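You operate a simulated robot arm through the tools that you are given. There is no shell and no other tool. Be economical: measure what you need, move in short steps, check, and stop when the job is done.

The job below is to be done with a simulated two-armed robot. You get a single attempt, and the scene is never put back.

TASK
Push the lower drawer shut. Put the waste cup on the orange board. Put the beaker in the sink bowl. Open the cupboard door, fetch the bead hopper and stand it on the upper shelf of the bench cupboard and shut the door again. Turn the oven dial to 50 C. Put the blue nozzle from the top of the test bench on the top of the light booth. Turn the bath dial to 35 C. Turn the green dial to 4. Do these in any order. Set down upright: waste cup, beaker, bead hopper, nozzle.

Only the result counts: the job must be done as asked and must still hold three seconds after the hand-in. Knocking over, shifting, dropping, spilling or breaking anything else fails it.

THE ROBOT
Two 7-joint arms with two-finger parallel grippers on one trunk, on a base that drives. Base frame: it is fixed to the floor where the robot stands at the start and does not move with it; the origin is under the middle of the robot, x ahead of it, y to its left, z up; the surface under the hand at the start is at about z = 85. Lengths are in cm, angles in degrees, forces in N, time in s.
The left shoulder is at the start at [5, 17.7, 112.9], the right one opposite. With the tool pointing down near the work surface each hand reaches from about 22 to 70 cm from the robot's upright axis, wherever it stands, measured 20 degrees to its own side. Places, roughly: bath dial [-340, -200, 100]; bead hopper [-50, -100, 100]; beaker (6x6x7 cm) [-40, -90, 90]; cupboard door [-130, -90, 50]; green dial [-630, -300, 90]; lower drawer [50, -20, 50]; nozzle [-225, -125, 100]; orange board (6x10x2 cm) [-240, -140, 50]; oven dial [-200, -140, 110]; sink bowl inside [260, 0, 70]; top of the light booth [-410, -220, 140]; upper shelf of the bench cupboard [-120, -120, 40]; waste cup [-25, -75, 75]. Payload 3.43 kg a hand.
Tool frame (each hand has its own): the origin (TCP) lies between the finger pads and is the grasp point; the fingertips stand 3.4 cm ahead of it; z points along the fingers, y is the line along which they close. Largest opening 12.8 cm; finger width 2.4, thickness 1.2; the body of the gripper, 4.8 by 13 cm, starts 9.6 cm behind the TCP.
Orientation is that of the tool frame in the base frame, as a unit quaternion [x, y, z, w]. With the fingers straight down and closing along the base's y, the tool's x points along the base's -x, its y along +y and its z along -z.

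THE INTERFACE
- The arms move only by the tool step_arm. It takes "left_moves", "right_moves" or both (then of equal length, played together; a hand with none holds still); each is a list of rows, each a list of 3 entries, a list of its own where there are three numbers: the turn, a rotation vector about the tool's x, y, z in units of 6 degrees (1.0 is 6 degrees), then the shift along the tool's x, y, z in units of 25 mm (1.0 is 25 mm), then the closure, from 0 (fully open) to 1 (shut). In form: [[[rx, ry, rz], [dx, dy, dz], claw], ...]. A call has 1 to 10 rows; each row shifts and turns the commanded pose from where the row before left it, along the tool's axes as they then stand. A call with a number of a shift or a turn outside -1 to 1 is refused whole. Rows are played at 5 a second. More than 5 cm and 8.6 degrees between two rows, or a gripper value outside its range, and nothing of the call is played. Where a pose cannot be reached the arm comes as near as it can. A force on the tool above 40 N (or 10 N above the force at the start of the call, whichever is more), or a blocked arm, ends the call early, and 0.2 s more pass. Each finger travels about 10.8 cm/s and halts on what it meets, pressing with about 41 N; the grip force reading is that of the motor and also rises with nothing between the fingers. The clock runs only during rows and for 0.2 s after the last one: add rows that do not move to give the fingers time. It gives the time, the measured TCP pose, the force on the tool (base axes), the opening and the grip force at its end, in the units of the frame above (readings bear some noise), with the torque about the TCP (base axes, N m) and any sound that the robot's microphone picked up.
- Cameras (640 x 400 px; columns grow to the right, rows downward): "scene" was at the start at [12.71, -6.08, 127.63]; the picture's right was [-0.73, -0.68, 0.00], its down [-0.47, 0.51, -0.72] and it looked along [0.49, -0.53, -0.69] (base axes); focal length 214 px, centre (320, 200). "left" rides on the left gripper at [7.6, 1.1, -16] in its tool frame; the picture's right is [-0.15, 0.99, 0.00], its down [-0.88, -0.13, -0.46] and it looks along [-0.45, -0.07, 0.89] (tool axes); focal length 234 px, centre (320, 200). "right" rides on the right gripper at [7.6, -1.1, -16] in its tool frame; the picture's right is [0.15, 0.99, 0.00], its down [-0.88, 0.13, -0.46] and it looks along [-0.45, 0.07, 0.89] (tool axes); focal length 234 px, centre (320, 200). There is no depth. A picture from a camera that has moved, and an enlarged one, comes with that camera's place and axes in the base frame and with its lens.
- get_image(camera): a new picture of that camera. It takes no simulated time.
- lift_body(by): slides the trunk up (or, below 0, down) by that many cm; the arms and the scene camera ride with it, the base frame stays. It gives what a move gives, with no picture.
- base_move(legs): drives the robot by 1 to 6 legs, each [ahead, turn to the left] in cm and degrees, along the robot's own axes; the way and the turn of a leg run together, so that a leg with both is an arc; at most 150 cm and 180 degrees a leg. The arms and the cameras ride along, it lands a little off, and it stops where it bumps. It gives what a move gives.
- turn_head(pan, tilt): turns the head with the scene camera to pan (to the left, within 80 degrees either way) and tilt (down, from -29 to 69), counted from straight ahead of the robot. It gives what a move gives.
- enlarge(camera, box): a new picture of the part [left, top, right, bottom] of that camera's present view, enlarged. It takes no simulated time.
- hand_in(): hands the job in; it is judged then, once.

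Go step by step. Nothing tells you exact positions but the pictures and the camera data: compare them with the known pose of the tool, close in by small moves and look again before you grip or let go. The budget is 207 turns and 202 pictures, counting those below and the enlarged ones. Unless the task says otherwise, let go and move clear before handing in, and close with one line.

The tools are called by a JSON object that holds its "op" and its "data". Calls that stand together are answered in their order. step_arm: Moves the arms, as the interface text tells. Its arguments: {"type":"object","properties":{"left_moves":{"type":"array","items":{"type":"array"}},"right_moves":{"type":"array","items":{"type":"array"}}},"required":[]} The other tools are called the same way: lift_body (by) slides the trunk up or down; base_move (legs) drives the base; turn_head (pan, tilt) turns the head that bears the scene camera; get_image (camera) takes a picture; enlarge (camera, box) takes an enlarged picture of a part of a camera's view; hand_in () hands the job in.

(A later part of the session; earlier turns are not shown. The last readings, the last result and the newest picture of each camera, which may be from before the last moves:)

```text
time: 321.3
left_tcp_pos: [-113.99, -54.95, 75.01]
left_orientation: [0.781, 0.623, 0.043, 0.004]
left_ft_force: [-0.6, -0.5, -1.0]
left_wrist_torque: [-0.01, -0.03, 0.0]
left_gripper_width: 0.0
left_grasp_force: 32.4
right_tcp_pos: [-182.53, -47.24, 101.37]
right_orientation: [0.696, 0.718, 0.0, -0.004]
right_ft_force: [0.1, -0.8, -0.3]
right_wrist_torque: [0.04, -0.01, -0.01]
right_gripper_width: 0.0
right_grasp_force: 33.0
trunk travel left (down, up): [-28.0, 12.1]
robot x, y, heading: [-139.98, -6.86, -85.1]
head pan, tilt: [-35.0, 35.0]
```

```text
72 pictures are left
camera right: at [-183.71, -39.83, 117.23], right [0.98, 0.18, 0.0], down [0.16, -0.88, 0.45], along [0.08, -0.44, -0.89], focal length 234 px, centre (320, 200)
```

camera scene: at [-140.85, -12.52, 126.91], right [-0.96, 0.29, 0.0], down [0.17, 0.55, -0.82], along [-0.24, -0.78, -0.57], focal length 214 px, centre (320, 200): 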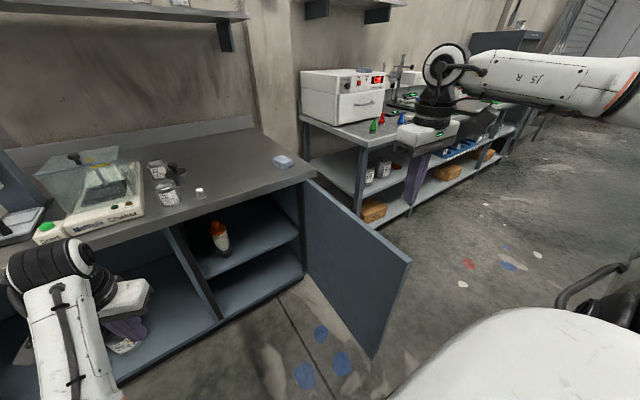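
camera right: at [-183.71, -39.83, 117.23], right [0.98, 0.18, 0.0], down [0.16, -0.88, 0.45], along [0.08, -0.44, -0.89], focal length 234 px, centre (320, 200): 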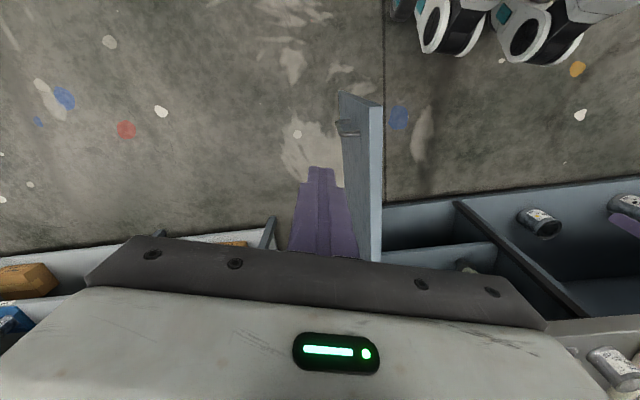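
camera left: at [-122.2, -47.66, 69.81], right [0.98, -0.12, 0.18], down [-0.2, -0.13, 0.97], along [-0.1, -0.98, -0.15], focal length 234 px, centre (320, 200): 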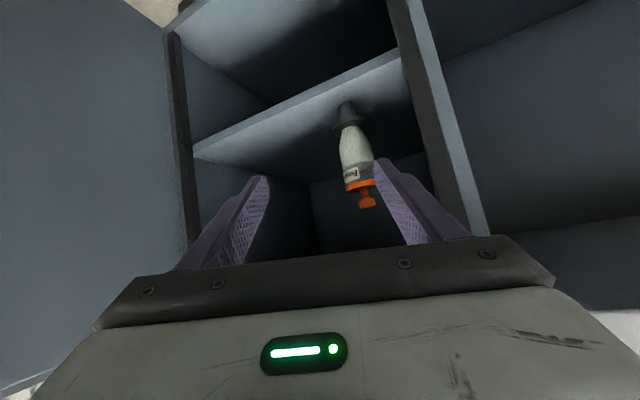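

The right hand is on the outer side of the door. I lower it, move the left hand aside, and then sweep left.

{"op": "step_arm", "data": {"left_moves": [[[0, 0, 0], [0, 1, 0], 1], [[0, 0, 0], [0, 1, 0], 1], [[0, 0, 0], [0, 1, 0], 1], [[0, 0, 0], [0, 1, 0], 1], [[0, 0, 0], [0, 0, 0], 1], [[0, 0, 0], [0, 0, 0], 1], [[0, 0, 0], [0, 0, 0], 1], [[0, 0, 0], [0, 0, 0], 1], [[0, 0, 0], [0, 0, 0], 1], [[0, 0, 0], [0, 0, 0], 1]], "right_moves": [[[0, 0, 0], [0, 0, 1], 1], [[0, 0, 0], [0, 0, 1], 1], [[0, 0, 0], [0, 0, 1], 1], [[0, 0, 0], [0, 0, 1], 1], [[0, 0, 0], [0, 0, 1], 1], [[0, 0, 0], [0, 0, 1], 1], [[0, 0, 0], [0, 0, 1], 1], [[0, 0, 0], [0, 0, 1], 1], [[0, 0, 0], [0, 0, 1], 1], [[0, 0, 0], [0, 0, 1], 1]]}}

{"op": "step_arm", "data": {"right_moves": [[[0, 0, 0], [0, 1, 0.3], 1], [[0, 0, 0], [0, 1, 0.3], 1], [[0, 0, 0], [0, 1, 0], 1], [[0, 0, 0], [0, 1, 0], 1], [[0, 0, 0], [0, 1, 0], 1], [[0, 0, 0], [0, 1, 0], 1], [[0, 0, 0], [0, 1, 0], 1], [[0, 0, 0], [0, 1, 0], 1], [[0, 0, 0], [0, 1, 0], 1], [[0, 0, 0], [0, 1, 0], 1]]}}

{"op": "get_image", "data": {"camera": "scene"}}

{"op": "get_image", "data": {"camera": "right"}}

```text
time: 323.5
left_tcp_pos: [-104.24, -56.95, 75.7]
left_orientation: [0.781, 0.623, 0.042, 0.004]
left_ft_force: [1.0, 0.5, -0.4]
left_wrist_torque: [-0.01, 0.03, 0.01]
left_gripper_width: 0.0
left_grasp_force: 32.9
right_tcp_pos: [-182.55, -47.14, 76.41]
right_orientation: [0.695, 0.719, -0.002, -0.003]
right_ft_force: [0.0, -0.7, -0.7]
right_wrist_torque: [-0.02, 0.01, 0.01]
right_gripper_width: 0.01
right_grasp_force: 33.1
trunk travel left (down, up): [-28.0, 12.1]
robot x, y, heading: [-139.99, -7.24, -85.4]
head pan, tilt: [-35.0, 35.0]
```

```text
time: 325.7
left_tcp_pos: [-104.11, -56.98, 75.53]
left_orientation: [0.782, 0.622, 0.043, 0.004]
left_ft_force: [-0.4, 0.2, 0.0]
left_wrist_torque: [-0.02, 0.02, 0.04]
left_gripper_width: 0.0
left_grasp_force: 33.1
right_tcp_pos: [-157.52, -46.39, 74.75]
right_orientation: [0.696, 0.718, -0.001, -0.003]
right_ft_force: [0.1, 0.6, 0.1]
right_wrist_torque: [0.01, 0.01, 0.02]
right_gripper_width: 0.0
right_grasp_force: 33.3
trunk travel left (down, up): [-28.0, 12.1]
robot x, y, heading: [-139.71, -6.97, -85.0]
head pan, tilt: [-35.0, 35.0]
```

```text
71 pictures are left
camera scene: at [-143.4, -21.82, 126.91], right [-0.87, 0.5, 0.0], down [0.29, 0.5, -0.82], along [-0.41, -0.71, -0.57], focal length 214 px, centre (320, 200)
```

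scene: 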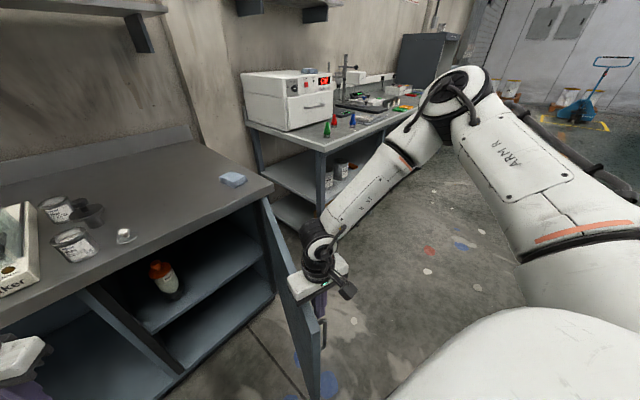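

```text
70 pictures are left
camera right: at [-158.8, -38.97, 90.66], right [0.98, 0.18, 0.0], down [0.16, -0.88, 0.45], along [0.08, -0.44, -0.89], focal length 234 px, centre (320, 200)
```

right: 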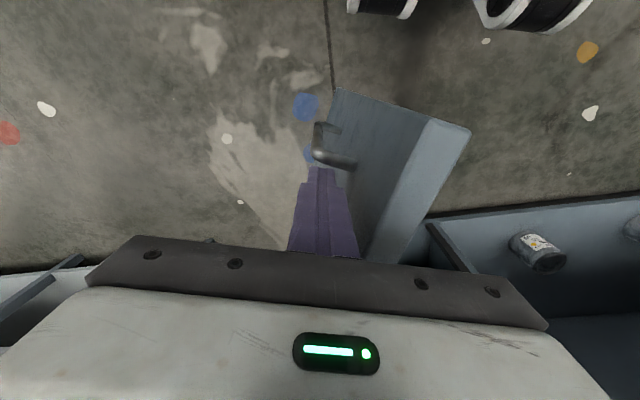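

The door is closing. I continue left and forward.

{"op": "step_arm", "data": {"right_moves": [[[0, 0, 0], [-0.4, 0.9, 0], 1], [[0, 0, 0], [-0.4, 0.9, 0], 1], [[0, 0, 0], [-0.5, 0.85, 0], 1], [[0, 0, 0], [-0.5, 0.85, 0], 1], [[0, 0, 0], [-0.6, 0.8, 0], 1], [[0, 0, 0], [-0.6, 0.8, 0], 1], [[0, 0, 0], [-0.7, 0.7, 0], 1], [[0, 0, 0], [-0.7, 0.7, 0], 1]]}}

{"op": "get_image", "data": {"camera": "scene"}}

{"op": "get_image", "data": {"camera": "right"}}

```text
time: 327.5
left_tcp_pos: [-104.21, -57.05, 75.66]
left_orientation: [0.781, 0.623, 0.043, 0.005]
left_ft_force: [-0.4, -0.2, 0.7]
left_wrist_torque: [-0.02, -0.03, -0.02]
left_gripper_width: 0.0
left_grasp_force: 33.5
right_tcp_pos: [-152.8, -51.99, 83.06]
right_orientation: [0.695, 0.719, 0.0, -0.003]
right_ft_force: [0.5, -0.5, 0.1]
right_wrist_torque: [-0.02, -0.01, 0.03]
right_gripper_width: 0.0
right_grasp_force: 33.0
right hand out of reach, approached as far as the arm can: row 1, 2, 3, 4, 5, 6, 7, 8
trunk travel left (down, up): [-28.0, 12.1]
robot x, y, heading: [-139.71, -7.11, -85.0]
head pan, tilt: [-35.0, 35.0]
```

```text
69 pictures are left
camera scene: at [-143.41, -21.82, 126.91], right [-0.87, 0.5, 0.0], down [0.29, 0.5, -0.82], along [-0.41, -0.71, -0.57], focal length 214 px, centre (320, 200)
```

scene: 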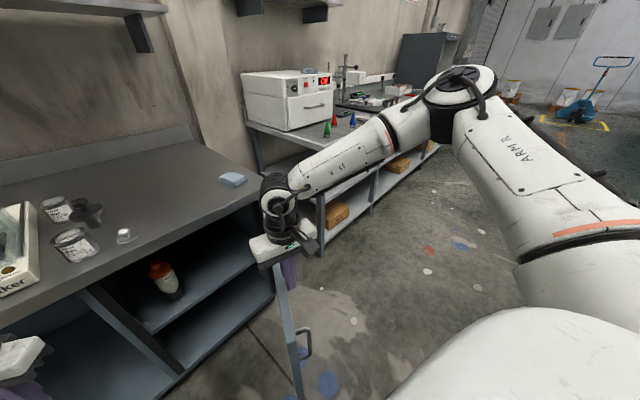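

```text
68 pictures are left
camera right: at [-154.13, -44.56, 98.91], right [0.98, 0.18, 0.0], down [0.16, -0.88, 0.45], along [0.08, -0.45, -0.89], focal length 234 px, centre (320, 200)
```

right: 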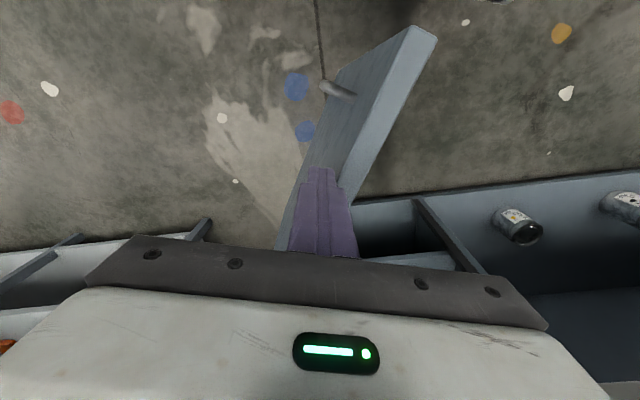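

The hand rose at its reach limit. I step right, go down again, and continue the sweep by turning the base left.

{"op": "step_arm", "data": {"right_moves": [[[0, 0, 0], [0.2, -1, 0], 1], [[0, 0, 0], [0.2, -1, 0], 1], [[0, 0, 0], [0, 0, 1], 1], [[0, 0, 0], [0, 0, 1], 1], [[0, 0, 0], [0, 0, 1], 1], [[0, 0, 0], [0, 0, 1], 1]]}}

{"op": "base_move", "data": {"legs": [[0, 18]]}}

{"op": "get_image", "data": {"camera": "right"}}

{"op": "get_image", "data": {"camera": "scene"}}

```text
time: 328.9
left_tcp_pos: [-104.26, -57.02, 75.66]
left_orientation: [0.782, 0.622, 0.042, 0.004]
left_ft_force: [-0.3, 0.2, -0.5]
left_wrist_torque: [0.0, 0.0, 0.03]
left_gripper_width: 0.0
left_grasp_force: 32.9
right_tcp_pos: [-159.12, -50.32, 74.5]
right_orientation: [0.695, 0.719, 0.0, -0.002]
right_ft_force: [0.2, -0.1, 0.1]
right_wrist_torque: [-0.04, 0.0, -0.01]
right_gripper_width: 0.01
right_grasp_force: 33.0
right hand out of reach, approached as far as the arm can: row 5, 6
trunk travel left (down, up): [-28.0, 12.1]
robot x, y, heading: [-139.63, -7.36, -84.8]
head pan, tilt: [-35.0, 35.0]
```

```text
time: 330.4
left_tcp_pos: [-90.36, -43.26, 75.72]
left_orientation: [0.672, 0.739, 0.043, -0.004]
left_ft_force: [0.1, -1.6, 0.4]
left_wrist_torque: [0.03, 0.02, 0.0]
left_gripper_width: 0.0
left_grasp_force: 33.2
right_tcp_pos: [-144.62, -54.12, 74.62]
right_orientation: [0.573, 0.82, 0.0, -0.002]
right_ft_force: [-0.2, 0.9, 0.0]
right_wrist_torque: [-0.01, -0.02, 0.01]
right_gripper_width: 0.01
right_grasp_force: 32.9
trunk travel left (down, up): [-28.0, 12.1]
robot x, y, heading: [-139.69, -6.77, -66.7]
head pan, tilt: [-35.0, 35.0]
```

```text
67 pictures are left
camera right: at [-148.17, -47.52, 90.42], right [0.88, 0.48, 0.0], down [0.43, -0.78, 0.45], along [0.21, -0.4, -0.89], focal length 234 px, centre (320, 200)
```

right: 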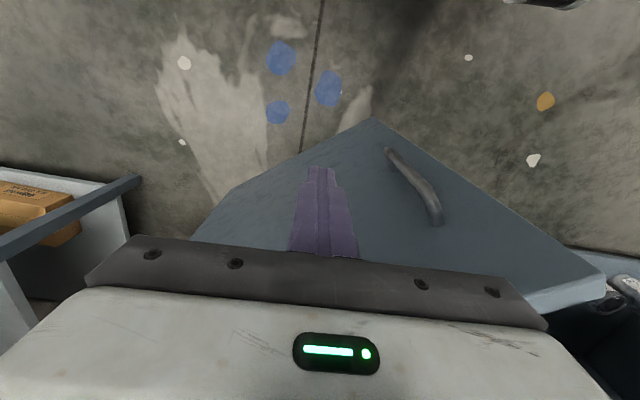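

```text
66 pictures are left
camera scene: at [-138.62, -22.26, 126.91], right [-0.98, 0.2, 0.0], down [0.12, 0.56, -0.82], along [-0.17, -0.8, -0.57], focal length 214 px, centre (320, 200)
```

scene: 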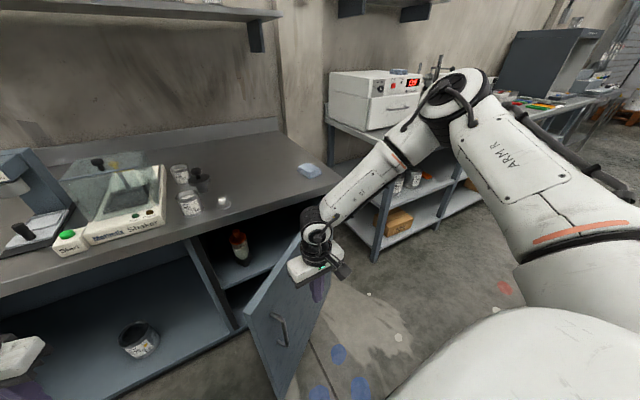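

The door is about 40° open. I pull the left hand back, then push the door forward with arm and base.

{"op": "step_arm", "data": {"left_moves": [[[0, 0, 0], [0.8, 0, -0.6], 1], [[0, 0, 0], [0.8, 0, -0.6], 1], [[0, 0, 0], [0.8, 0, -0.6], 1], [[0, 0, 0], [0.8, 0, -0.6], 1], [[0, 0, 0], [0.8, 0, -0.6], 1], [[0, 0, 0], [0.8, 0, -0.6], 1]], "right_moves": [[[0, 0, 0], [-0.6, 0.5, 0], 1], [[0, 0, 0], [-0.6, 0.5, 0], 1], [[0, 0, 0], [-0.6, 0.5, 0], 1], [[0, 0, 0], [-0.6, 0.5, 0], 1], [[0, 0, 0], [-0.6, 0.3, 0], 1], [[0, 0, 0], [-0.6, 0.3, 0], 1]]}}

{"op": "get_image", "data": {"camera": "scene"}}

```text
time: 331.6
left_tcp_pos: [-88.37, -27.81, 77.38]
left_orientation: [0.653, 0.747, 0.1, -0.068]
left_ft_force: [0.1, 0.2, -0.1]
left_wrist_torque: [-0.01, 0.01, -0.02]
left_gripper_width: 0.0
left_grasp_force: 33.1
left hand out of reach, approached as far as the arm can: row 4, 5, 6
right_tcp_pos: [-141.61, -58.23, 78.82]
right_orientation: [0.573, 0.819, 0.001, -0.002]
right_ft_force: [0.0, -0.4, 0.3]
right_wrist_torque: [0.0, 0.02, -0.01]
right_gripper_width: 0.04
right_grasp_force: 32.8
right hand out of reach, approached as far as the arm can: row 1, 2, 3, 4, 5, 6
trunk travel left (down, up): [-28.0, 12.1]
robot x, y, heading: [-139.56, -7.18, -66.8]
head pan, tilt: [-35.0, 35.0]
stopped in row 6 (left hand): the arm was blocked; the commanded pose is now the measured one
```

```text
65 pictures are left
camera scene: at [-138.64, -22.27, 126.91], right [-0.98, 0.2, 0.0], down [0.12, 0.56, -0.82], along [-0.17, -0.8, -0.57], focal length 214 px, centre (320, 200)
```

scene: 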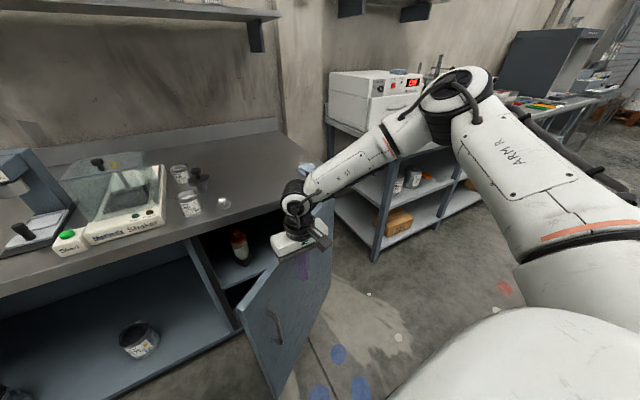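

I lower the trunk slightly for more overlap with the door and push by driving forward.

{"op": "lift_body", "data": {"by": -5}}

{"op": "base_move", "data": {"legs": [[18, -2]]}}

{"op": "get_image", "data": {"camera": "scene"}}

{"op": "get_image", "data": {"camera": "right"}}

```text
time: 332.6
left_tcp_pos: [-88.56, -27.77, 72.33]
left_orientation: [0.654, 0.747, 0.101, -0.068]
left_ft_force: [0.2, 0.3, 0.3]
left_wrist_torque: [0.01, 0.02, -0.01]
left_gripper_width: 0.0
left_grasp_force: 33.1
right_tcp_pos: [-141.63, -58.24, 73.91]
right_orientation: [0.573, 0.82, 0.001, -0.001]
right_ft_force: [-1.1, -0.1, 0.8]
right_wrist_torque: [-0.01, -0.02, 0.0]
right_gripper_width: 0.01
right_grasp_force: 33.1
trunk travel left (down, up): [-23.0, 17.1]
robot x, y, heading: [-139.85, -7.38, -67.0]
head pan, tilt: [-35.0, 35.0]
```

```text
time: 334.1
left_tcp_pos: [-82.48, -46.1, 72.27]
left_orientation: [0.666, 0.736, 0.102, -0.066]
left_ft_force: [1.0, 0.3, 0.9]
left_wrist_torque: [0.01, -0.01, 0.0]
left_gripper_width: 0.0
left_grasp_force: 33.3
right_tcp_pos: [-136.56, -74.64, 73.85]
right_orientation: [0.587, 0.81, -0.001, -0.002]
right_ft_force: [0.1, 0.3, -1.1]
right_wrist_torque: [-0.01, -0.03, 0.01]
right_gripper_width: 0.0
right_grasp_force: 32.6
trunk travel left (down, up): [-23.0, 17.1]
robot x, y, heading: [-133.16, -23.77, -68.8]
head pan, tilt: [-35.0, 35.0]
```

```text
64 pictures are left
camera scene: at [-132.39, -38.84, 121.9], right [-0.97, 0.24, 0.0], down [0.14, 0.56, -0.82], along [-0.19, -0.8, -0.57], focal length 214 px, centre (320, 200)
```

scene: 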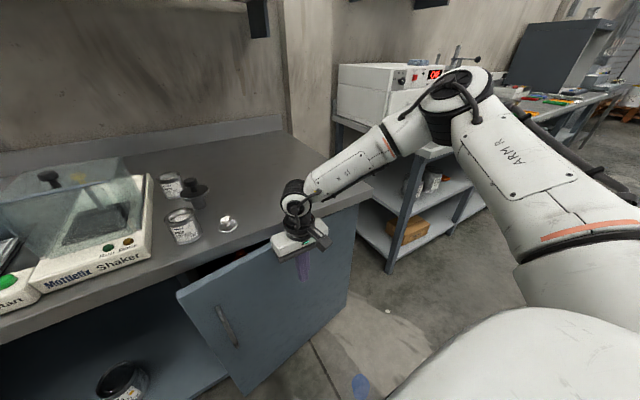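

```text
63 pictures are left
camera right: at [-139.99, -67.82, 89.76], right [0.89, 0.45, 0.0], down [0.4, -0.8, 0.45], along [0.2, -0.41, -0.89], focal length 234 px, centre (320, 200)
```

right: 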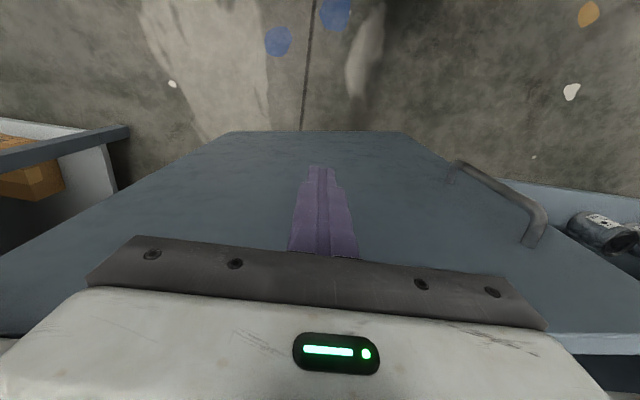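

The door is nearly shut. To clear the bench overhang I tilt the fingers 45° forward and push the last bit by driving.

{"op": "step_arm", "data": {"right_moves": [[[0, -0.94, 0], [0, 0, 0], 1], [[0, -0.94, 0], [0, 0, 0], 1], [[0, -0.94, 0], [0, 0, 0], 1], [[0, -0.94, 0], [0, 0, 0], 1], [[0, -0.94, 0], [0, 0, 0], 1], [[0, -0.94, 0], [0, 0, 0], 1], [[0, -0.94, 0], [0, 0, 0], 1], [[0, -0.94, 0], [0, 0, 0], 1]]}}

{"op": "base_move", "data": {"legs": [[6, 0]]}}

{"op": "base_move", "data": {"legs": [[5, 0]]}}

{"op": "get_image", "data": {"camera": "right"}}

```text
time: 335.9
left_tcp_pos: [-82.41, -46.01, 72.29]
left_orientation: [0.666, 0.736, 0.102, -0.066]
left_ft_force: [0.4, 0.4, -0.7]
left_wrist_torque: [-0.02, 0.0, 0.0]
left_gripper_width: 0.0
left_grasp_force: 33.0
right_tcp_pos: [-137.15, -74.8, 74.66]
right_orientation: [0.542, 0.748, -0.224, 0.31]
right_ft_force: [0.1, -0.7, 0.1]
right_wrist_torque: [0.03, -0.01, 0.0]
right_gripper_width: 0.0
right_grasp_force: 33.3
right hand out of reach, approached as far as the arm can: row 8
trunk travel left (down, up): [-23.0, 17.1]
robot x, y, heading: [-133.04, -23.9, -69.0]
head pan, tilt: [-35.0, 35.0]
```

```text
time: 336.8
left_tcp_pos: [-80.23, -51.47, 72.3]
left_orientation: [0.665, 0.737, 0.103, -0.065]
left_ft_force: [1.4, 0.3, -0.8]
left_wrist_torque: [-0.01, 0.03, -0.02]
left_gripper_width: 0.02
left_grasp_force: 32.8
right_tcp_pos: [-134.88, -80.4, 74.67]
right_orientation: [0.541, 0.749, -0.225, 0.309]
right_ft_force: [-0.7, -0.5, -0.7]
right_wrist_torque: [0.01, 0.02, 0.03]
right_gripper_width: 0.0
right_grasp_force: 33.3
trunk travel left (down, up): [-23.0, 17.1]
robot x, y, heading: [-130.6, -29.22, -68.7]
head pan, tilt: [-35.0, 35.0]
```

```text
time: 337.8
left_tcp_pos: [-78.78, -55.35, 72.3]
left_orientation: [0.665, 0.737, 0.102, -0.066]
left_ft_force: [0.0, 0.6, -0.3]
left_wrist_torque: [-0.01, -0.02, 0.0]
left_gripper_width: 0.03
left_grasp_force: 33.3
right_tcp_pos: [-134.01, -82.25, 73.76]
right_orientation: [0.545, 0.758, -0.208, 0.293]
right_ft_force: [-1.6, 3.6, 1.8]
right_wrist_torque: [0.08, -0.01, 0.01]
right_gripper_width: 0.0
right_grasp_force: 33.1
trunk travel left (down, up): [-23.0, 17.1]
robot x, y, heading: [-129.53, -32.81, -68.5]
head pan, tilt: [-35.0, 35.0]
stopped in leg 1: the force on the tool passed its limit at 92 N (the readings are from after the stop); the commanded pose is now the measured one
```

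```text
62 pictures are left
camera right: at [-140.29, -67.15, 80.36], right [0.9, 0.42, -0.09], down [0.23, -0.29, 0.93], along [0.36, -0.86, -0.36], focal length 234 px, centre (320, 200)
```

right: 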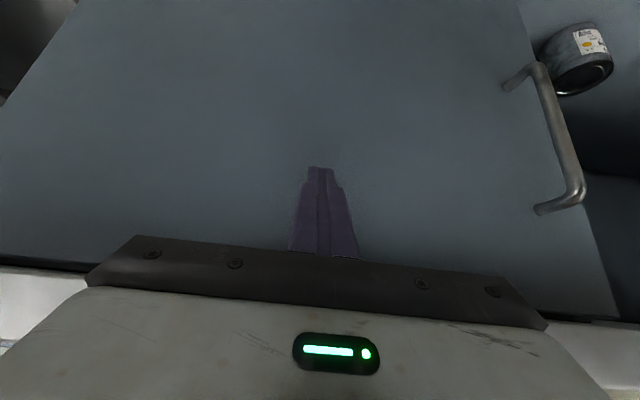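

The door met its stop, so it is shut. I back off, raise the trunk and bring both hands to neutral poses, then head for the waste cup.

{"op": "base_move", "data": {"legs": [[-30, 0]]}}

{"op": "lift_body", "data": {"by": 15}}

{"op": "step_arm", "data": {"left_moves": [[[0, -0.5, 0], [-0.8, 0, -0.5], 1], [[0, -0.5, 0], [-0.8, 0, -0.5], 1], [[0, -0.5, 0], [-0.8, 0, -0.5], 1], [[0, -0.5, 0], [-0.6, 0, -0.8], 1], [[0, -0.3, 0], [-0.6, 0, -0.8], 1], [[0, 0, 0], [-0.5, 0, -1], 1], [[0, 0, 0], [0, 0, -1], 1], [[0, 0, 0], [0, 0, -1], 1], [[0, 0, 0], [0, 0, -1], 1]], "right_moves": [[[0, 0.94, 0], [0, 0, -0.5], 0.5], [[0, 0.94, 0], [0, 0, -0.5], 0.2], [[0, 0.94, 0], [0, 0, -0.5], 0.2], [[0, 0.94, 0], [0, 0, -0.5], 0.2], [[0, 0.94, 0], [0, 0, -0.5], 0.2], [[0, 0.94, 0], [0, 0, -0.5], 0.2], [[0, 0.94, 0], [0, 0, -0.5], 0.2], [[0, 0.5, 0], [0, 0, -0.5], 0.2], [[0, 0, 0], [0, 0, -0.5], 0.2]]}}

{"op": "turn_head", "data": {"pan": -10, "tilt": 35}}

{"op": "get_image", "data": {"camera": "scene"}}

```text
time: 339.9
left_tcp_pos: [-89.7, -26.93, 72.33]
left_orientation: [0.663, 0.738, 0.103, -0.066]
left_ft_force: [-0.5, 0.3, -0.9]
left_wrist_torque: [-0.01, -0.03, 0.01]
left_gripper_width: 0.0
left_grasp_force: 33.0
right_tcp_pos: [-144.83, -54.19, 73.81]
right_orientation: [0.543, 0.759, -0.208, 0.294]
right_ft_force: [-0.3, 0.2, 0.2]
right_wrist_torque: [0.01, -0.01, 0.02]
right_gripper_width: 0.01
right_grasp_force: 32.9
trunk travel left (down, up): [-23.0, 17.1]
robot x, y, heading: [-140.28, -5.03, -68.8]
head pan, tilt: [-35.0, 35.0]
```

```text
time: 341.6
left_tcp_pos: [-89.77, -27.01, 87.32]
left_orientation: [0.663, 0.738, 0.103, -0.065]
left_ft_force: [-0.6, 0.7, -0.5]
left_wrist_torque: [-0.04, -0.01, 0.03]
left_gripper_width: 0.0
left_grasp_force: 33.3
right_tcp_pos: [-144.81, -54.23, 88.75]
right_orientation: [0.544, 0.758, -0.208, 0.294]
right_ft_force: [-0.4, 0.4, -0.4]
right_wrist_torque: [-0.01, 0.03, -0.01]
right_gripper_width: 0.0
right_grasp_force: 33.2
trunk travel left (down, up): [-38.0, 2.1]
robot x, y, heading: [-139.93, -4.99, -68.4]
head pan, tilt: [-35.0, 35.0]
```

```text
time: 343.6
left_tcp_pos: [-87.43, -37.16, 103.63]
left_orientation: [0.66, 0.75, 0.032, 0.023]
left_ft_force: [-0.9, 0.2, 0.1]
left_wrist_torque: [-0.01, -0.01, -0.01]
left_gripper_width: 0.03
left_grasp_force: 32.6
left hand out of reach, approached as far as the arm can: row 9
right_tcp_pos: [-145.93, -50.6, 98.86]
right_orientation: [0.582, 0.813, 0.004, -0.001]
right_ft_force: [0.1, 0.2, -0.5]
right_wrist_torque: [0.02, -0.02, 0.03]
right_gripper_width: 10.25
right_grasp_force: 0.0
trunk travel left (down, up): [-38.0, 2.1]
robot x, y, heading: [-140.31, -4.82, -68.2]
head pan, tilt: [-35.0, 35.0]
```

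```text
time: 344.5
left_tcp_pos: [-87.47, -37.34, 103.78]
left_orientation: [0.659, 0.751, 0.027, 0.025]
left_ft_force: [0.3, -0.3, -0.2]
left_wrist_torque: [0.03, -0.01, 0.01]
left_gripper_width: 0.0
left_grasp_force: 32.9
right_tcp_pos: [-145.85, -50.7, 98.98]
right_orientation: [0.582, 0.813, 0.003, -0.001]
right_ft_force: [-0.6, 0.1, 0.4]
right_wrist_torque: [0.02, -0.01, 0.0]
right_gripper_width: 10.24
right_grasp_force: 0.0
trunk travel left (down, up): [-38.0, 2.1]
robot x, y, heading: [-140.31, -4.9, -68.5]
head pan, tilt: [-10.0, 35.0]
```

```text
61 pictures are left
camera scene: at [-135.9, -20.04, 136.91], right [-0.98, -0.2, 0.0], down [-0.11, 0.56, -0.82], along [0.16, -0.8, -0.57], focal length 214 px, centre (320, 200)
```

scene: 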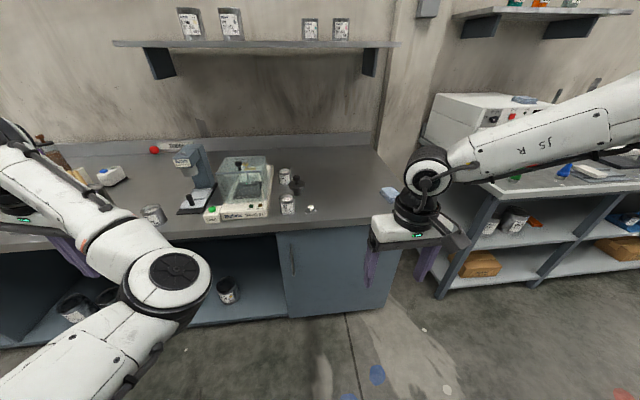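

The door is closed. I drive over to the waste cup for the right hand.

{"op": "base_move", "data": {"legs": [[0, 86.9], [109, 0], [0, -90], [40, 0]]}}

{"op": "turn_head", "data": {"pan": -15, "tilt": 45}}

{"op": "get_image", "data": {"camera": "scene"}}

```text
time: 359.6
left_tcp_pos: [27.07, -42.21, 103.79]
left_orientation: [0.673, 0.739, 0.027, 0.026]
left_ft_force: [0.1, 0.4, -0.1]
left_wrist_torque: [0.02, 0.04, 0.02]
left_gripper_width: 0.0
left_grasp_force: 32.8
right_tcp_pos: [-31.99, -53.47, 98.94]
right_orientation: [0.596, 0.803, 0.003, -0.001]
right_ft_force: [0.8, 0.9, 0.8]
right_wrist_torque: [0.06, 0.01, -0.02]
right_gripper_width: 10.22
right_grasp_force: 0.0
trunk travel left (down, up): [-38.0, 2.1]
robot x, y, heading: [-24.26, -8.06, -70.5]
head pan, tilt: [-10.0, 35.0]
```

```text
time: 360.4
left_tcp_pos: [27.25, -41.97, 103.79]
left_orientation: [0.671, 0.74, 0.028, 0.026]
left_ft_force: [0.5, -0.3, 0.3]
left_wrist_torque: [-0.02, 0.0, -0.02]
left_gripper_width: 0.0
left_grasp_force: 32.7
right_tcp_pos: [-31.88, -53.4, 98.87]
right_orientation: [0.597, 0.803, 0.003, -0.001]
right_ft_force: [0.2, 1.0, -0.5]
right_wrist_torque: [-0.02, 0.02, -0.01]
right_gripper_width: 10.25
right_grasp_force: 0.0
trunk travel left (down, up): [-38.0, 2.1]
robot x, y, heading: [-23.93, -7.81, -70.8]
head pan, tilt: [-15.0, 45.0]
```

```text
60 pictures are left
camera scene: at [-21.57, -22.58, 135.43], right [-1.0, -0.08, 0.0], down [-0.05, 0.7, -0.71], along [0.05, -0.71, -0.71], focal length 214 px, centre (320, 200)
```

scene: 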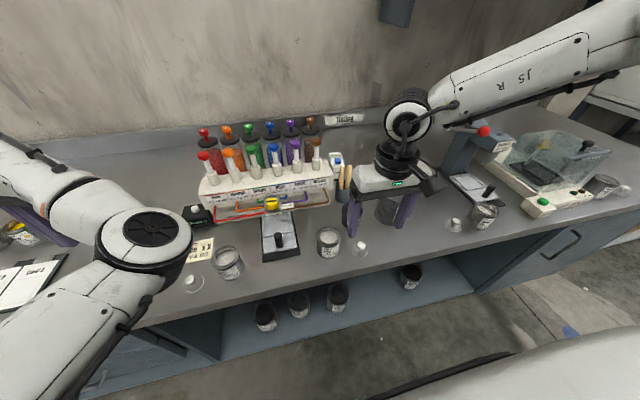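

{"op": "get_image", "data": {"camera": "right"}}

```text
59 pictures are left
camera right: at [-35.2, -46.62, 114.82], right [0.9, 0.43, 0.0], down [0.38, -0.81, 0.45], along [0.2, -0.41, -0.89], focal length 234 px, centre (320, 200)
```

right: 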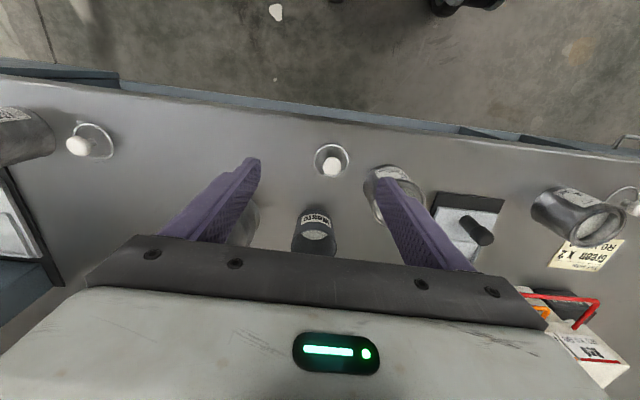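

The cup is ahead at about (-27.4,-65) with the can close on its right. I narrow the jaws to 8.5 cm, go up a little and forward over it, then look.

{"op": "step_arm", "data": {"right_moves": [[[0, 0, 0], [0, 0, -0.7], 0.335], [[0, 0, 0], [0, 0, -0.7], 0.335], [[0, 0, 0], [-1, 0.08, 0], 0.335], [[0, 0, 0], [-1, 0.08, 0], 0.335], [[0, 0, 0], [-1, 0.08, 0], 0.335], [[0, 0, 0], [-1, 0.08, 0], 0.335], [[0, 0, 0], [-0.96, 0.08, 0], 0.335]]}}

{"op": "get_image", "data": {"camera": "right"}}

```text
time: 361.9
left_tcp_pos: [27.15, -42.09, 103.78]
left_orientation: [0.671, 0.74, 0.027, 0.025]
left_ft_force: [0.8, -0.3, 0.6]
left_wrist_torque: [0.01, -0.02, 0.01]
left_gripper_width: 0.0
left_grasp_force: 32.9
right_tcp_pos: [-27.38, -65.17, 102.24]
right_orientation: [0.596, 0.803, 0.004, -0.001]
right_ft_force: [-0.4, 0.3, 0.1]
right_wrist_torque: [0.0, 0.03, -0.01]
right_gripper_width: 8.51
right_grasp_force: 0.0
trunk travel left (down, up): [-38.0, 2.1]
robot x, y, heading: [-24.58, -7.95, -70.3]
head pan, tilt: [-15.0, 45.0]
```

```text
58 pictures are left
camera right: at [-30.61, -58.3, 118.24], right [0.91, 0.43, 0.0], down [0.38, -0.81, 0.45], along [0.19, -0.41, -0.89], focal length 234 px, centre (320, 200)
```

right: 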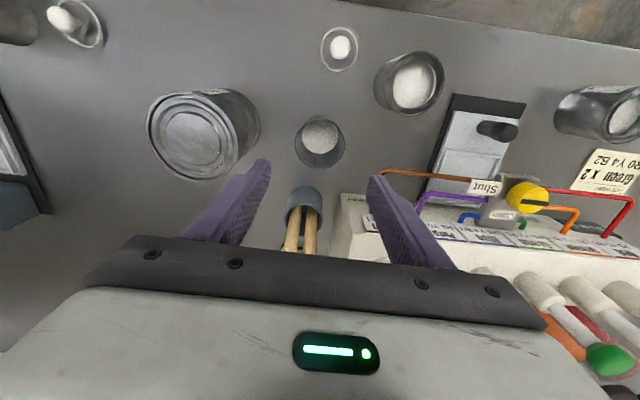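

The cup centre is at (-28.2,-63.6) with tight neighbours right and behind. Yawing 40° clockwise gives the fingers free diagonal space; I do that and centre.

{"op": "step_arm", "data": {"right_moves": [[[0, 0, 0.957], [0, 0, 0], 0.335], [[0, 0, 0.957], [0, 0, 0], 0.335], [[0, 0, 0.957], [0, 0, 0], 0.335], [[0, 0, 0.957], [0, 0, 0], 0.335], [[0, 0, 0.957], [0, 0, 0], 0.335], [[0, 0, 0.957], [0, 0, 0], 0.335], [[0, 0, 0.957], [0, 0, 0], 0.335], [[0, 0, 0], [0.46, -0.55, 0.6], 0.335]]}}

{"op": "get_image", "data": {"camera": "right"}}

```text
time: 363.8
left_tcp_pos: [27.19, -42.05, 103.82]
left_orientation: [0.671, 0.741, 0.027, 0.026]
left_ft_force: [-0.6, 0.1, 0.3]
left_wrist_torque: [0.0, 0.02, 0.0]
left_gripper_width: 0.0
left_grasp_force: 32.9
right_tcp_pos: [-28.28, -63.44, 101.01]
right_orientation: [0.836, 0.548, 0.002, -0.001]
right_ft_force: [0.3, -0.5, 1.5]
right_wrist_torque: [-0.03, 0.02, 0.01]
right_gripper_width: 8.54
right_grasp_force: 0.0
trunk travel left (down, up): [-38.0, 2.1]
robot x, y, heading: [-24.78, -7.93, -70.9]
head pan, tilt: [-15.0, 45.0]
```

```text
57 pictures are left
camera right: at [-26.17, -56.12, 116.91], right [0.97, -0.26, 0.0], down [-0.23, -0.86, 0.45], along [-0.12, -0.44, -0.89], focal length 234 px, centre (320, 200)
```

right: 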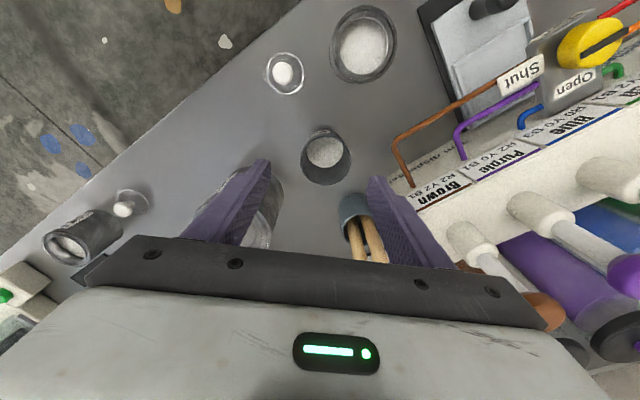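

Centred. I descend around the cup and close.

{"op": "step_arm", "data": {"right_moves": [[[0, 0, 0], [0, 0.18, 1], 0.335], [[0, 0, 0], [0, 0, 1], 0.335], [[0, 0, 0], [0, 0, 1], 0.335], [[0, 0, 0], [0, 0, 1], 0.335], [[0, 0, 0], [0, 0, 0.2], 0.335]]}}

{"op": "get_image", "data": {"camera": "right"}}

```text
time: 364.9
left_tcp_pos: [27.21, -42.08, 103.9]
left_orientation: [0.671, 0.74, 0.028, 0.025]
left_ft_force: [-0.3, -0.1, 0.3]
left_wrist_torque: [0.02, 0.03, 0.0]
left_gripper_width: 0.01
left_grasp_force: 33.0
right_tcp_pos: [-29.7, -62.44, 91.56]
right_orientation: [0.836, 0.549, 0.001, -0.001]
right_ft_force: [-0.3, 0.6, 0.2]
right_wrist_torque: [-0.01, 0.0, 0.02]
right_gripper_width: 8.53
right_grasp_force: 0.3
right hand out of reach, approached as far as the arm can: row 3, 4
trunk travel left (down, up): [-38.0, 2.1]
robot x, y, heading: [-24.42, -7.97, -70.7]
head pan, tilt: [-15.0, 45.0]
```

```text
56 pictures are left
camera right: at [-27.83, -55.03, 107.48], right [0.97, -0.26, 0.0], down [-0.23, -0.86, 0.45], along [-0.12, -0.44, -0.89], focal length 234 px, centre (320, 200)
```

right: 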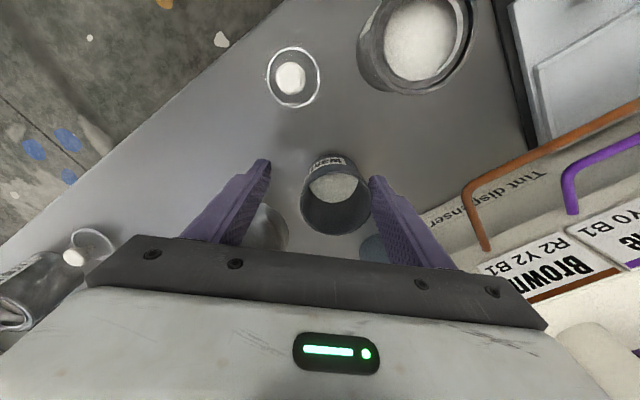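

Reach limit pushed it sideways. I go back up, recentre, and use the trunk to descend instead.

{"op": "step_arm", "data": {"right_moves": [[[0, 0, 0], [0, 0, -1], 0.335], [[0, 0, 0], [0, 0, -1], 0.335], [[0, 0, 0], [0, 0, -1], 0.335], [[0, 0, 0], [-0.1, 0.87, 0], 0.335]]}}

{"op": "lift_body", "data": {"by": -4}}

{"op": "get_image", "data": {"camera": "right"}}

```text
time: 365.9
left_tcp_pos: [27.1, -42.21, 103.83]
left_orientation: [0.671, 0.74, 0.027, 0.026]
left_ft_force: [0.0, 0.2, -0.1]
left_wrist_torque: [0.02, 0.0, 0.02]
left_gripper_width: 0.0
left_grasp_force: 33.0
right_tcp_pos: [-27.72, -63.69, 99.02]
right_orientation: [0.835, 0.55, 0.003, -0.002]
right_ft_force: [-0.5, -0.1, 0.4]
right_wrist_torque: [0.04, 0.0, 0.0]
right_gripper_width: 8.5
right_grasp_force: 0.0
trunk travel left (down, up): [-38.0, 2.1]
robot x, y, heading: [-24.48, -8.1, -70.5]
head pan, tilt: [-15.0, 45.0]
```

```text
time: 366.8
left_tcp_pos: [27.11, -42.08, 100.02]
left_orientation: [0.671, 0.741, 0.027, 0.027]
left_ft_force: [0.3, 0.4, -0.2]
left_wrist_torque: [-0.01, -0.02, -0.03]
left_gripper_width: 0.01
left_grasp_force: 32.7
right_tcp_pos: [-27.73, -63.5, 95.07]
right_orientation: [0.836, 0.549, 0.002, -0.001]
right_ft_force: [0.5, 0.2, 0.0]
right_wrist_torque: [-0.01, 0.01, 0.02]
right_gripper_width: 8.52
right_grasp_force: 0.0
trunk travel left (down, up): [-34.0, 6.1]
robot x, y, heading: [-24.65, -7.86, -70.5]
head pan, tilt: [-15.0, 45.0]
```

```text
55 pictures are left
camera right: at [-25.8, -56.29, 111.0], right [0.97, -0.26, 0.0], down [-0.23, -0.86, 0.45], along [-0.12, -0.44, -0.89], focal length 234 px, centre (320, 200)
```

right: 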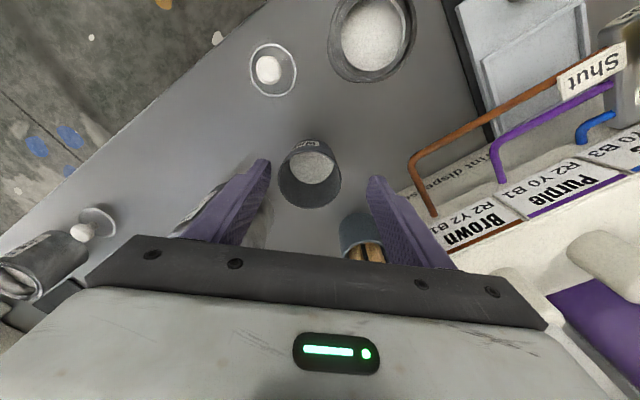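

A 1 cm correction, then the trunk takes the hand down and I grip.

{"op": "step_arm", "data": {"right_moves": [[[0, 0, 0], [0.04, -0.4, 0], 0.335]]}}

{"op": "lift_body", "data": {"by": -4.8}}

{"op": "step_arm", "data": {"right_moves": [[[0, 0, 0], [0, 0, 0], 0.45], [[0, 0, 0], [0, 0, 0], 0.55], [[0, 0, 0], [0, 0, 0], 0.65], [[0, 0, 0], [0, 0, 0], 0.75], [[0, 0, 0], [0, 0, 0], 0.75]]}}

{"op": "get_image", "data": {"camera": "right"}}

```text
time: 367.2
left_tcp_pos: [27.19, -42.15, 99.86]
left_orientation: [0.671, 0.74, 0.028, 0.025]
left_ft_force: [0.4, -1.1, 0.4]
left_wrist_torque: [0.03, -0.01, -0.01]
left_gripper_width: 0.01
left_grasp_force: 33.0
right_tcp_pos: [-28.59, -63.17, 95.06]
right_orientation: [0.836, 0.549, 0.001, -0.002]
right_ft_force: [-0.4, 0.0, -1.0]
right_wrist_torque: [-0.02, 0.0, -0.03]
right_gripper_width: 8.5
right_grasp_force: 0.1
trunk travel left (down, up): [-34.0, 6.1]
robot x, y, heading: [-24.63, -7.81, -70.6]
head pan, tilt: [-15.0, 45.0]
```

```text
time: 368.1
left_tcp_pos: [27.11, -42.07, 95.07]
left_orientation: [0.672, 0.74, 0.027, 0.026]
left_ft_force: [-0.1, 0.3, 0.7]
left_wrist_torque: [-0.02, 0.04, -0.04]
left_gripper_width: 0.01
left_grasp_force: 32.6
right_tcp_pos: [-28.62, -63.12, 90.44]
right_orientation: [0.836, 0.549, 0.002, -0.001]
right_ft_force: [0.7, 0.2, 0.1]
right_wrist_torque: [-0.02, 0.01, -0.01]
right_gripper_width: 8.51
right_grasp_force: 0.0
trunk travel left (down, up): [-29.2, 10.9]
robot x, y, heading: [-24.5, -8.05, -70.6]
head pan, tilt: [-15.0, 45.0]
```

```text
time: 369.3
left_tcp_pos: [27.2, -42.15, 95.06]
left_orientation: [0.671, 0.741, 0.027, 0.026]
left_ft_force: [0.2, -0.3, -0.9]
left_wrist_torque: [0.02, 0.0, 0.01]
left_gripper_width: 0.01
left_grasp_force: 33.2
right_tcp_pos: [-28.62, -63.12, 90.32]
right_orientation: [0.836, 0.549, 0.003, -0.002]
right_ft_force: [0.5, 0.0, 1.2]
right_wrist_torque: [0.0, 0.03, -0.01]
right_gripper_width: 5.5
right_grasp_force: 41.1
trunk travel left (down, up): [-29.2, 10.9]
robot x, y, heading: [-24.48, -7.68, -70.5]
head pan, tilt: [-15.0, 45.0]
```

```text
54 pictures are left
camera right: at [-26.6, -55.8, 106.2], right [0.97, -0.26, 0.0], down [-0.23, -0.86, 0.45], along [-0.12, -0.44, -0.89], focal length 234 px, centre (320, 200)
```

right: 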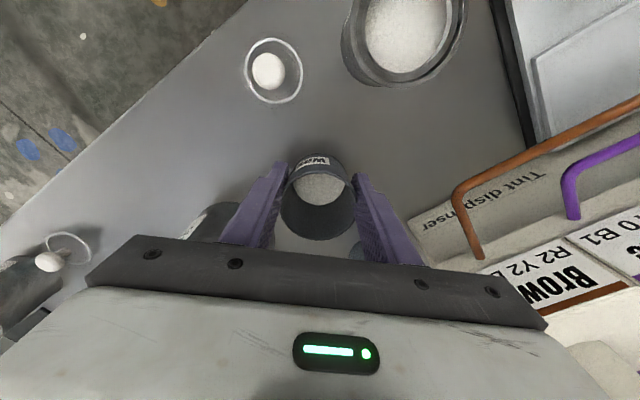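

The cup is held. I lift it, back away, and drive down the aisle to the oven and test bench.

{"op": "lift_body", "data": {"by": 10.5}}

{"op": "base_move", "data": {"legs": [[-38, 0], [0, -92], [140, 0]]}}

{"op": "turn_head", "data": {"pan": 40, "tilt": 20}}

{"op": "get_image", "data": {"camera": "scene"}}

```text
time: 370.6
left_tcp_pos: [27.27, -42.0, 105.56]
left_orientation: [0.671, 0.74, 0.027, 0.026]
left_ft_force: [0.3, -0.5, 1.6]
left_wrist_torque: [-0.01, 0.0, 0.02]
left_gripper_width: 0.0
left_grasp_force: 32.8
right_tcp_pos: [-28.48, -63.19, 100.77]
right_orientation: [0.836, 0.549, 0.002, -0.003]
right_ft_force: [0.1, -0.3, -0.4]
right_wrist_torque: [0.03, -0.03, 0.0]
right_gripper_width: 5.48
right_grasp_force: 40.8
trunk travel left (down, up): [-39.7, 0.4]
robot x, y, heading: [-24.41, -7.94, -70.7]
head pan, tilt: [-15.0, 45.0]
```

```text
time: 383.5
left_tcp_pos: [-204.07, -67.92, 105.59]
left_orientation: [0.998, 0.047, 0.001, 0.037]
left_ft_force: [-0.5, -0.1, 0.1]
left_wrist_torque: [0.02, 0.0, 0.01]
left_gripper_width: 0.0
left_grasp_force: 32.5
right_tcp_pos: [-224.97, -12.3, 100.78]
right_orientation: [0.979, -0.203, 0.005, 0.001]
right_ft_force: [-0.2, -0.4, -0.9]
right_wrist_torque: [-0.02, -0.03, 0.04]
right_gripper_width: 5.39
right_grasp_force: 41.3
trunk travel left (down, up): [-39.7, 0.4]
robot x, y, heading: [-169.57, -16.54, -160.5]
head pan, tilt: [-15.0, 45.0]
```

```text
time: 384.8
left_tcp_pos: [-204.15, -68.06, 105.67]
left_orientation: [0.998, 0.048, 0.001, 0.038]
left_ft_force: [0.8, 0.1, 0.1]
left_wrist_torque: [-0.03, 0.01, -0.01]
left_gripper_width: 0.0
left_grasp_force: 33.0
right_tcp_pos: [-225.01, -12.17, 100.76]
right_orientation: [0.979, -0.204, 0.003, 0.001]
right_ft_force: [-0.5, 0.7, -0.3]
right_wrist_torque: [-0.03, 0.0, -0.01]
right_gripper_width: 5.35
right_grasp_force: 41.0
trunk travel left (down, up): [-39.7, 0.4]
robot x, y, heading: [-169.98, -16.3, -160.7]
head pan, tilt: [40.0, 20.0]
```

```text
53 pictures are left
camera scene: at [-181.02, -26.59, 140.99], right [-0.86, 0.51, 0.0], down [0.18, 0.29, -0.94], along [-0.48, -0.81, -0.34], focal length 214 px, centre (320, 200)
```

scene: 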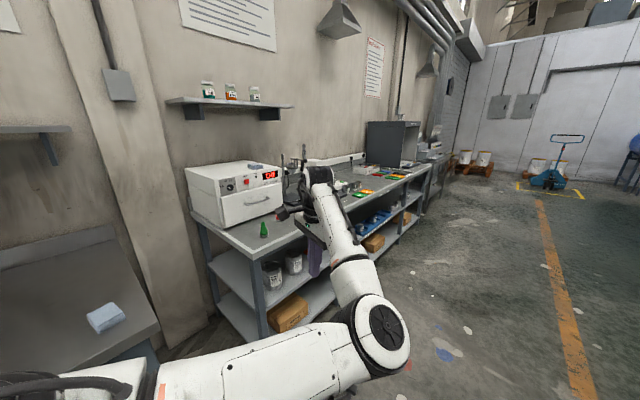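

I drive on and face the oven bench.

{"op": "base_move", "data": {"legs": [[76, 0], [0, 89]]}}

{"op": "turn_head", "data": {"pan": 0, "tilt": 33}}

{"op": "get_image", "data": {"camera": "scene"}}

```text
time: 392.6
left_tcp_pos: [-192.06, -78.53, 105.53]
left_orientation: [0.693, 0.72, 0.027, 0.026]
left_ft_force: [-0.3, 0.8, 0.5]
left_wrist_torque: [0.02, -0.02, 0.01]
left_gripper_width: 0.01
left_grasp_force: 32.8
right_tcp_pos: [-249.12, -96.19, 100.92]
right_orientation: [0.852, 0.523, 0.002, -0.002]
right_ft_force: [-0.5, 0.4, 0.1]
right_wrist_torque: [-0.03, -0.01, -0.01]
right_gripper_width: 5.29
right_grasp_force: 41.0
trunk travel left (down, up): [-39.7, 0.4]
robot x, y, heading: [-241.87, -41.15, -73.9]
head pan, tilt: [40.0, 20.0]
```

```text
time: 393.6
left_tcp_pos: [-192.0, -78.51, 105.64]
left_orientation: [0.693, 0.72, 0.026, 0.027]
left_ft_force: [-0.7, -0.5, 0.1]
left_wrist_torque: [0.01, 0.02, 0.05]
left_gripper_width: 0.01
left_grasp_force: 32.2
right_tcp_pos: [-249.01, -96.19, 100.82]
right_orientation: [0.852, 0.523, 0.003, -0.001]
right_ft_force: [0.0, -0.5, 0.0]
right_wrist_torque: [-0.01, 0.01, 0.0]
right_gripper_width: 5.3
right_grasp_force: 41.0
trunk travel left (down, up): [-39.7, 0.4]
robot x, y, heading: [-241.85, -41.19, -74.3]
head pan, tilt: [0.0, 33.0]
```

```text
52 pictures are left
camera scene: at [-237.27, -56.55, 138.92], right [-0.96, -0.27, 0.0], down [-0.15, 0.52, -0.84], along [0.23, -0.81, -0.54], focal length 214 px, centre (320, 200)
```

scene: 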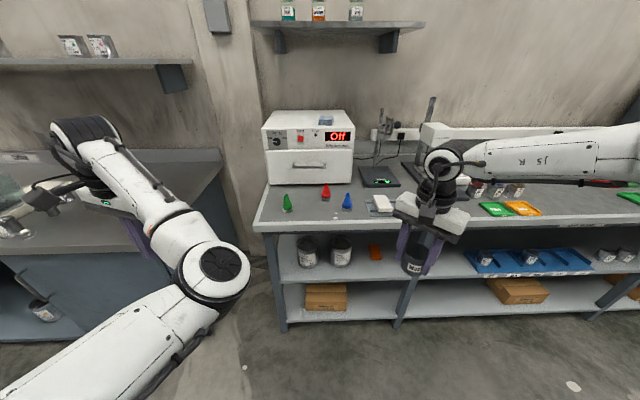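

The orange board lies on the shelf under this bench, so the cup needs a tilted regrip. I'll first set it on a free spot on the bench top near (-214.5,-126.5). I drive so the right hand comes above it.

{"op": "base_move", "data": {"legs": [[0, 32.8], [40, 0], [0, -30.2]]}}

{"op": "get_image", "data": {"camera": "right"}}

{"op": "get_image", "data": {"camera": "scene"}}

```text
time: 399.2
left_tcp_pos: [-160.01, -102.04, 105.72]
left_orientation: [0.673, 0.738, 0.027, 0.026]
left_ft_force: [-0.3, -0.9, -0.7]
left_wrist_torque: [-0.03, -0.01, -0.01]
left_gripper_width: 0.0
left_grasp_force: 33.0
right_tcp_pos: [-216.18, -122.52, 100.61]
right_orientation: [0.838, 0.545, 0.003, -0.003]
right_ft_force: [-0.2, 0.1, -0.7]
right_wrist_torque: [0.0, -0.01, -0.02]
right_gripper_width: 5.24
right_grasp_force: 40.6
trunk travel left (down, up): [-39.7, 0.4]
robot x, y, heading: [-211.52, -67.42, -71.1]
head pan, tilt: [0.0, 33.0]
```

```text
51 pictures are left
camera right: at [-214.1, -115.26, 116.69], right [0.96, -0.27, 0.0], down [-0.24, -0.86, 0.45], along [-0.12, -0.43, -0.89], focal length 234 px, centre (320, 200)
```

right: 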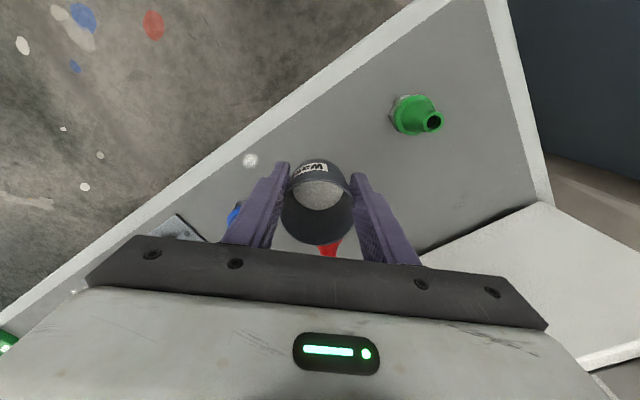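

```text
50 pictures are left
camera scene: at [-206.46, -82.4, 138.92], right [-0.95, -0.32, 0.0], down [-0.18, 0.52, -0.84], along [0.27, -0.79, -0.54], focal length 214 px, centre (320, 200)
```

scene: 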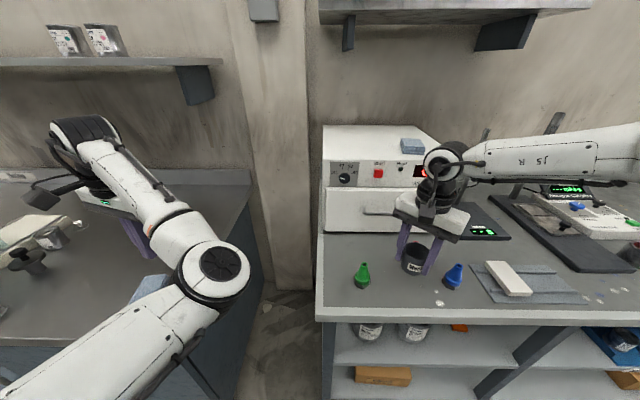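

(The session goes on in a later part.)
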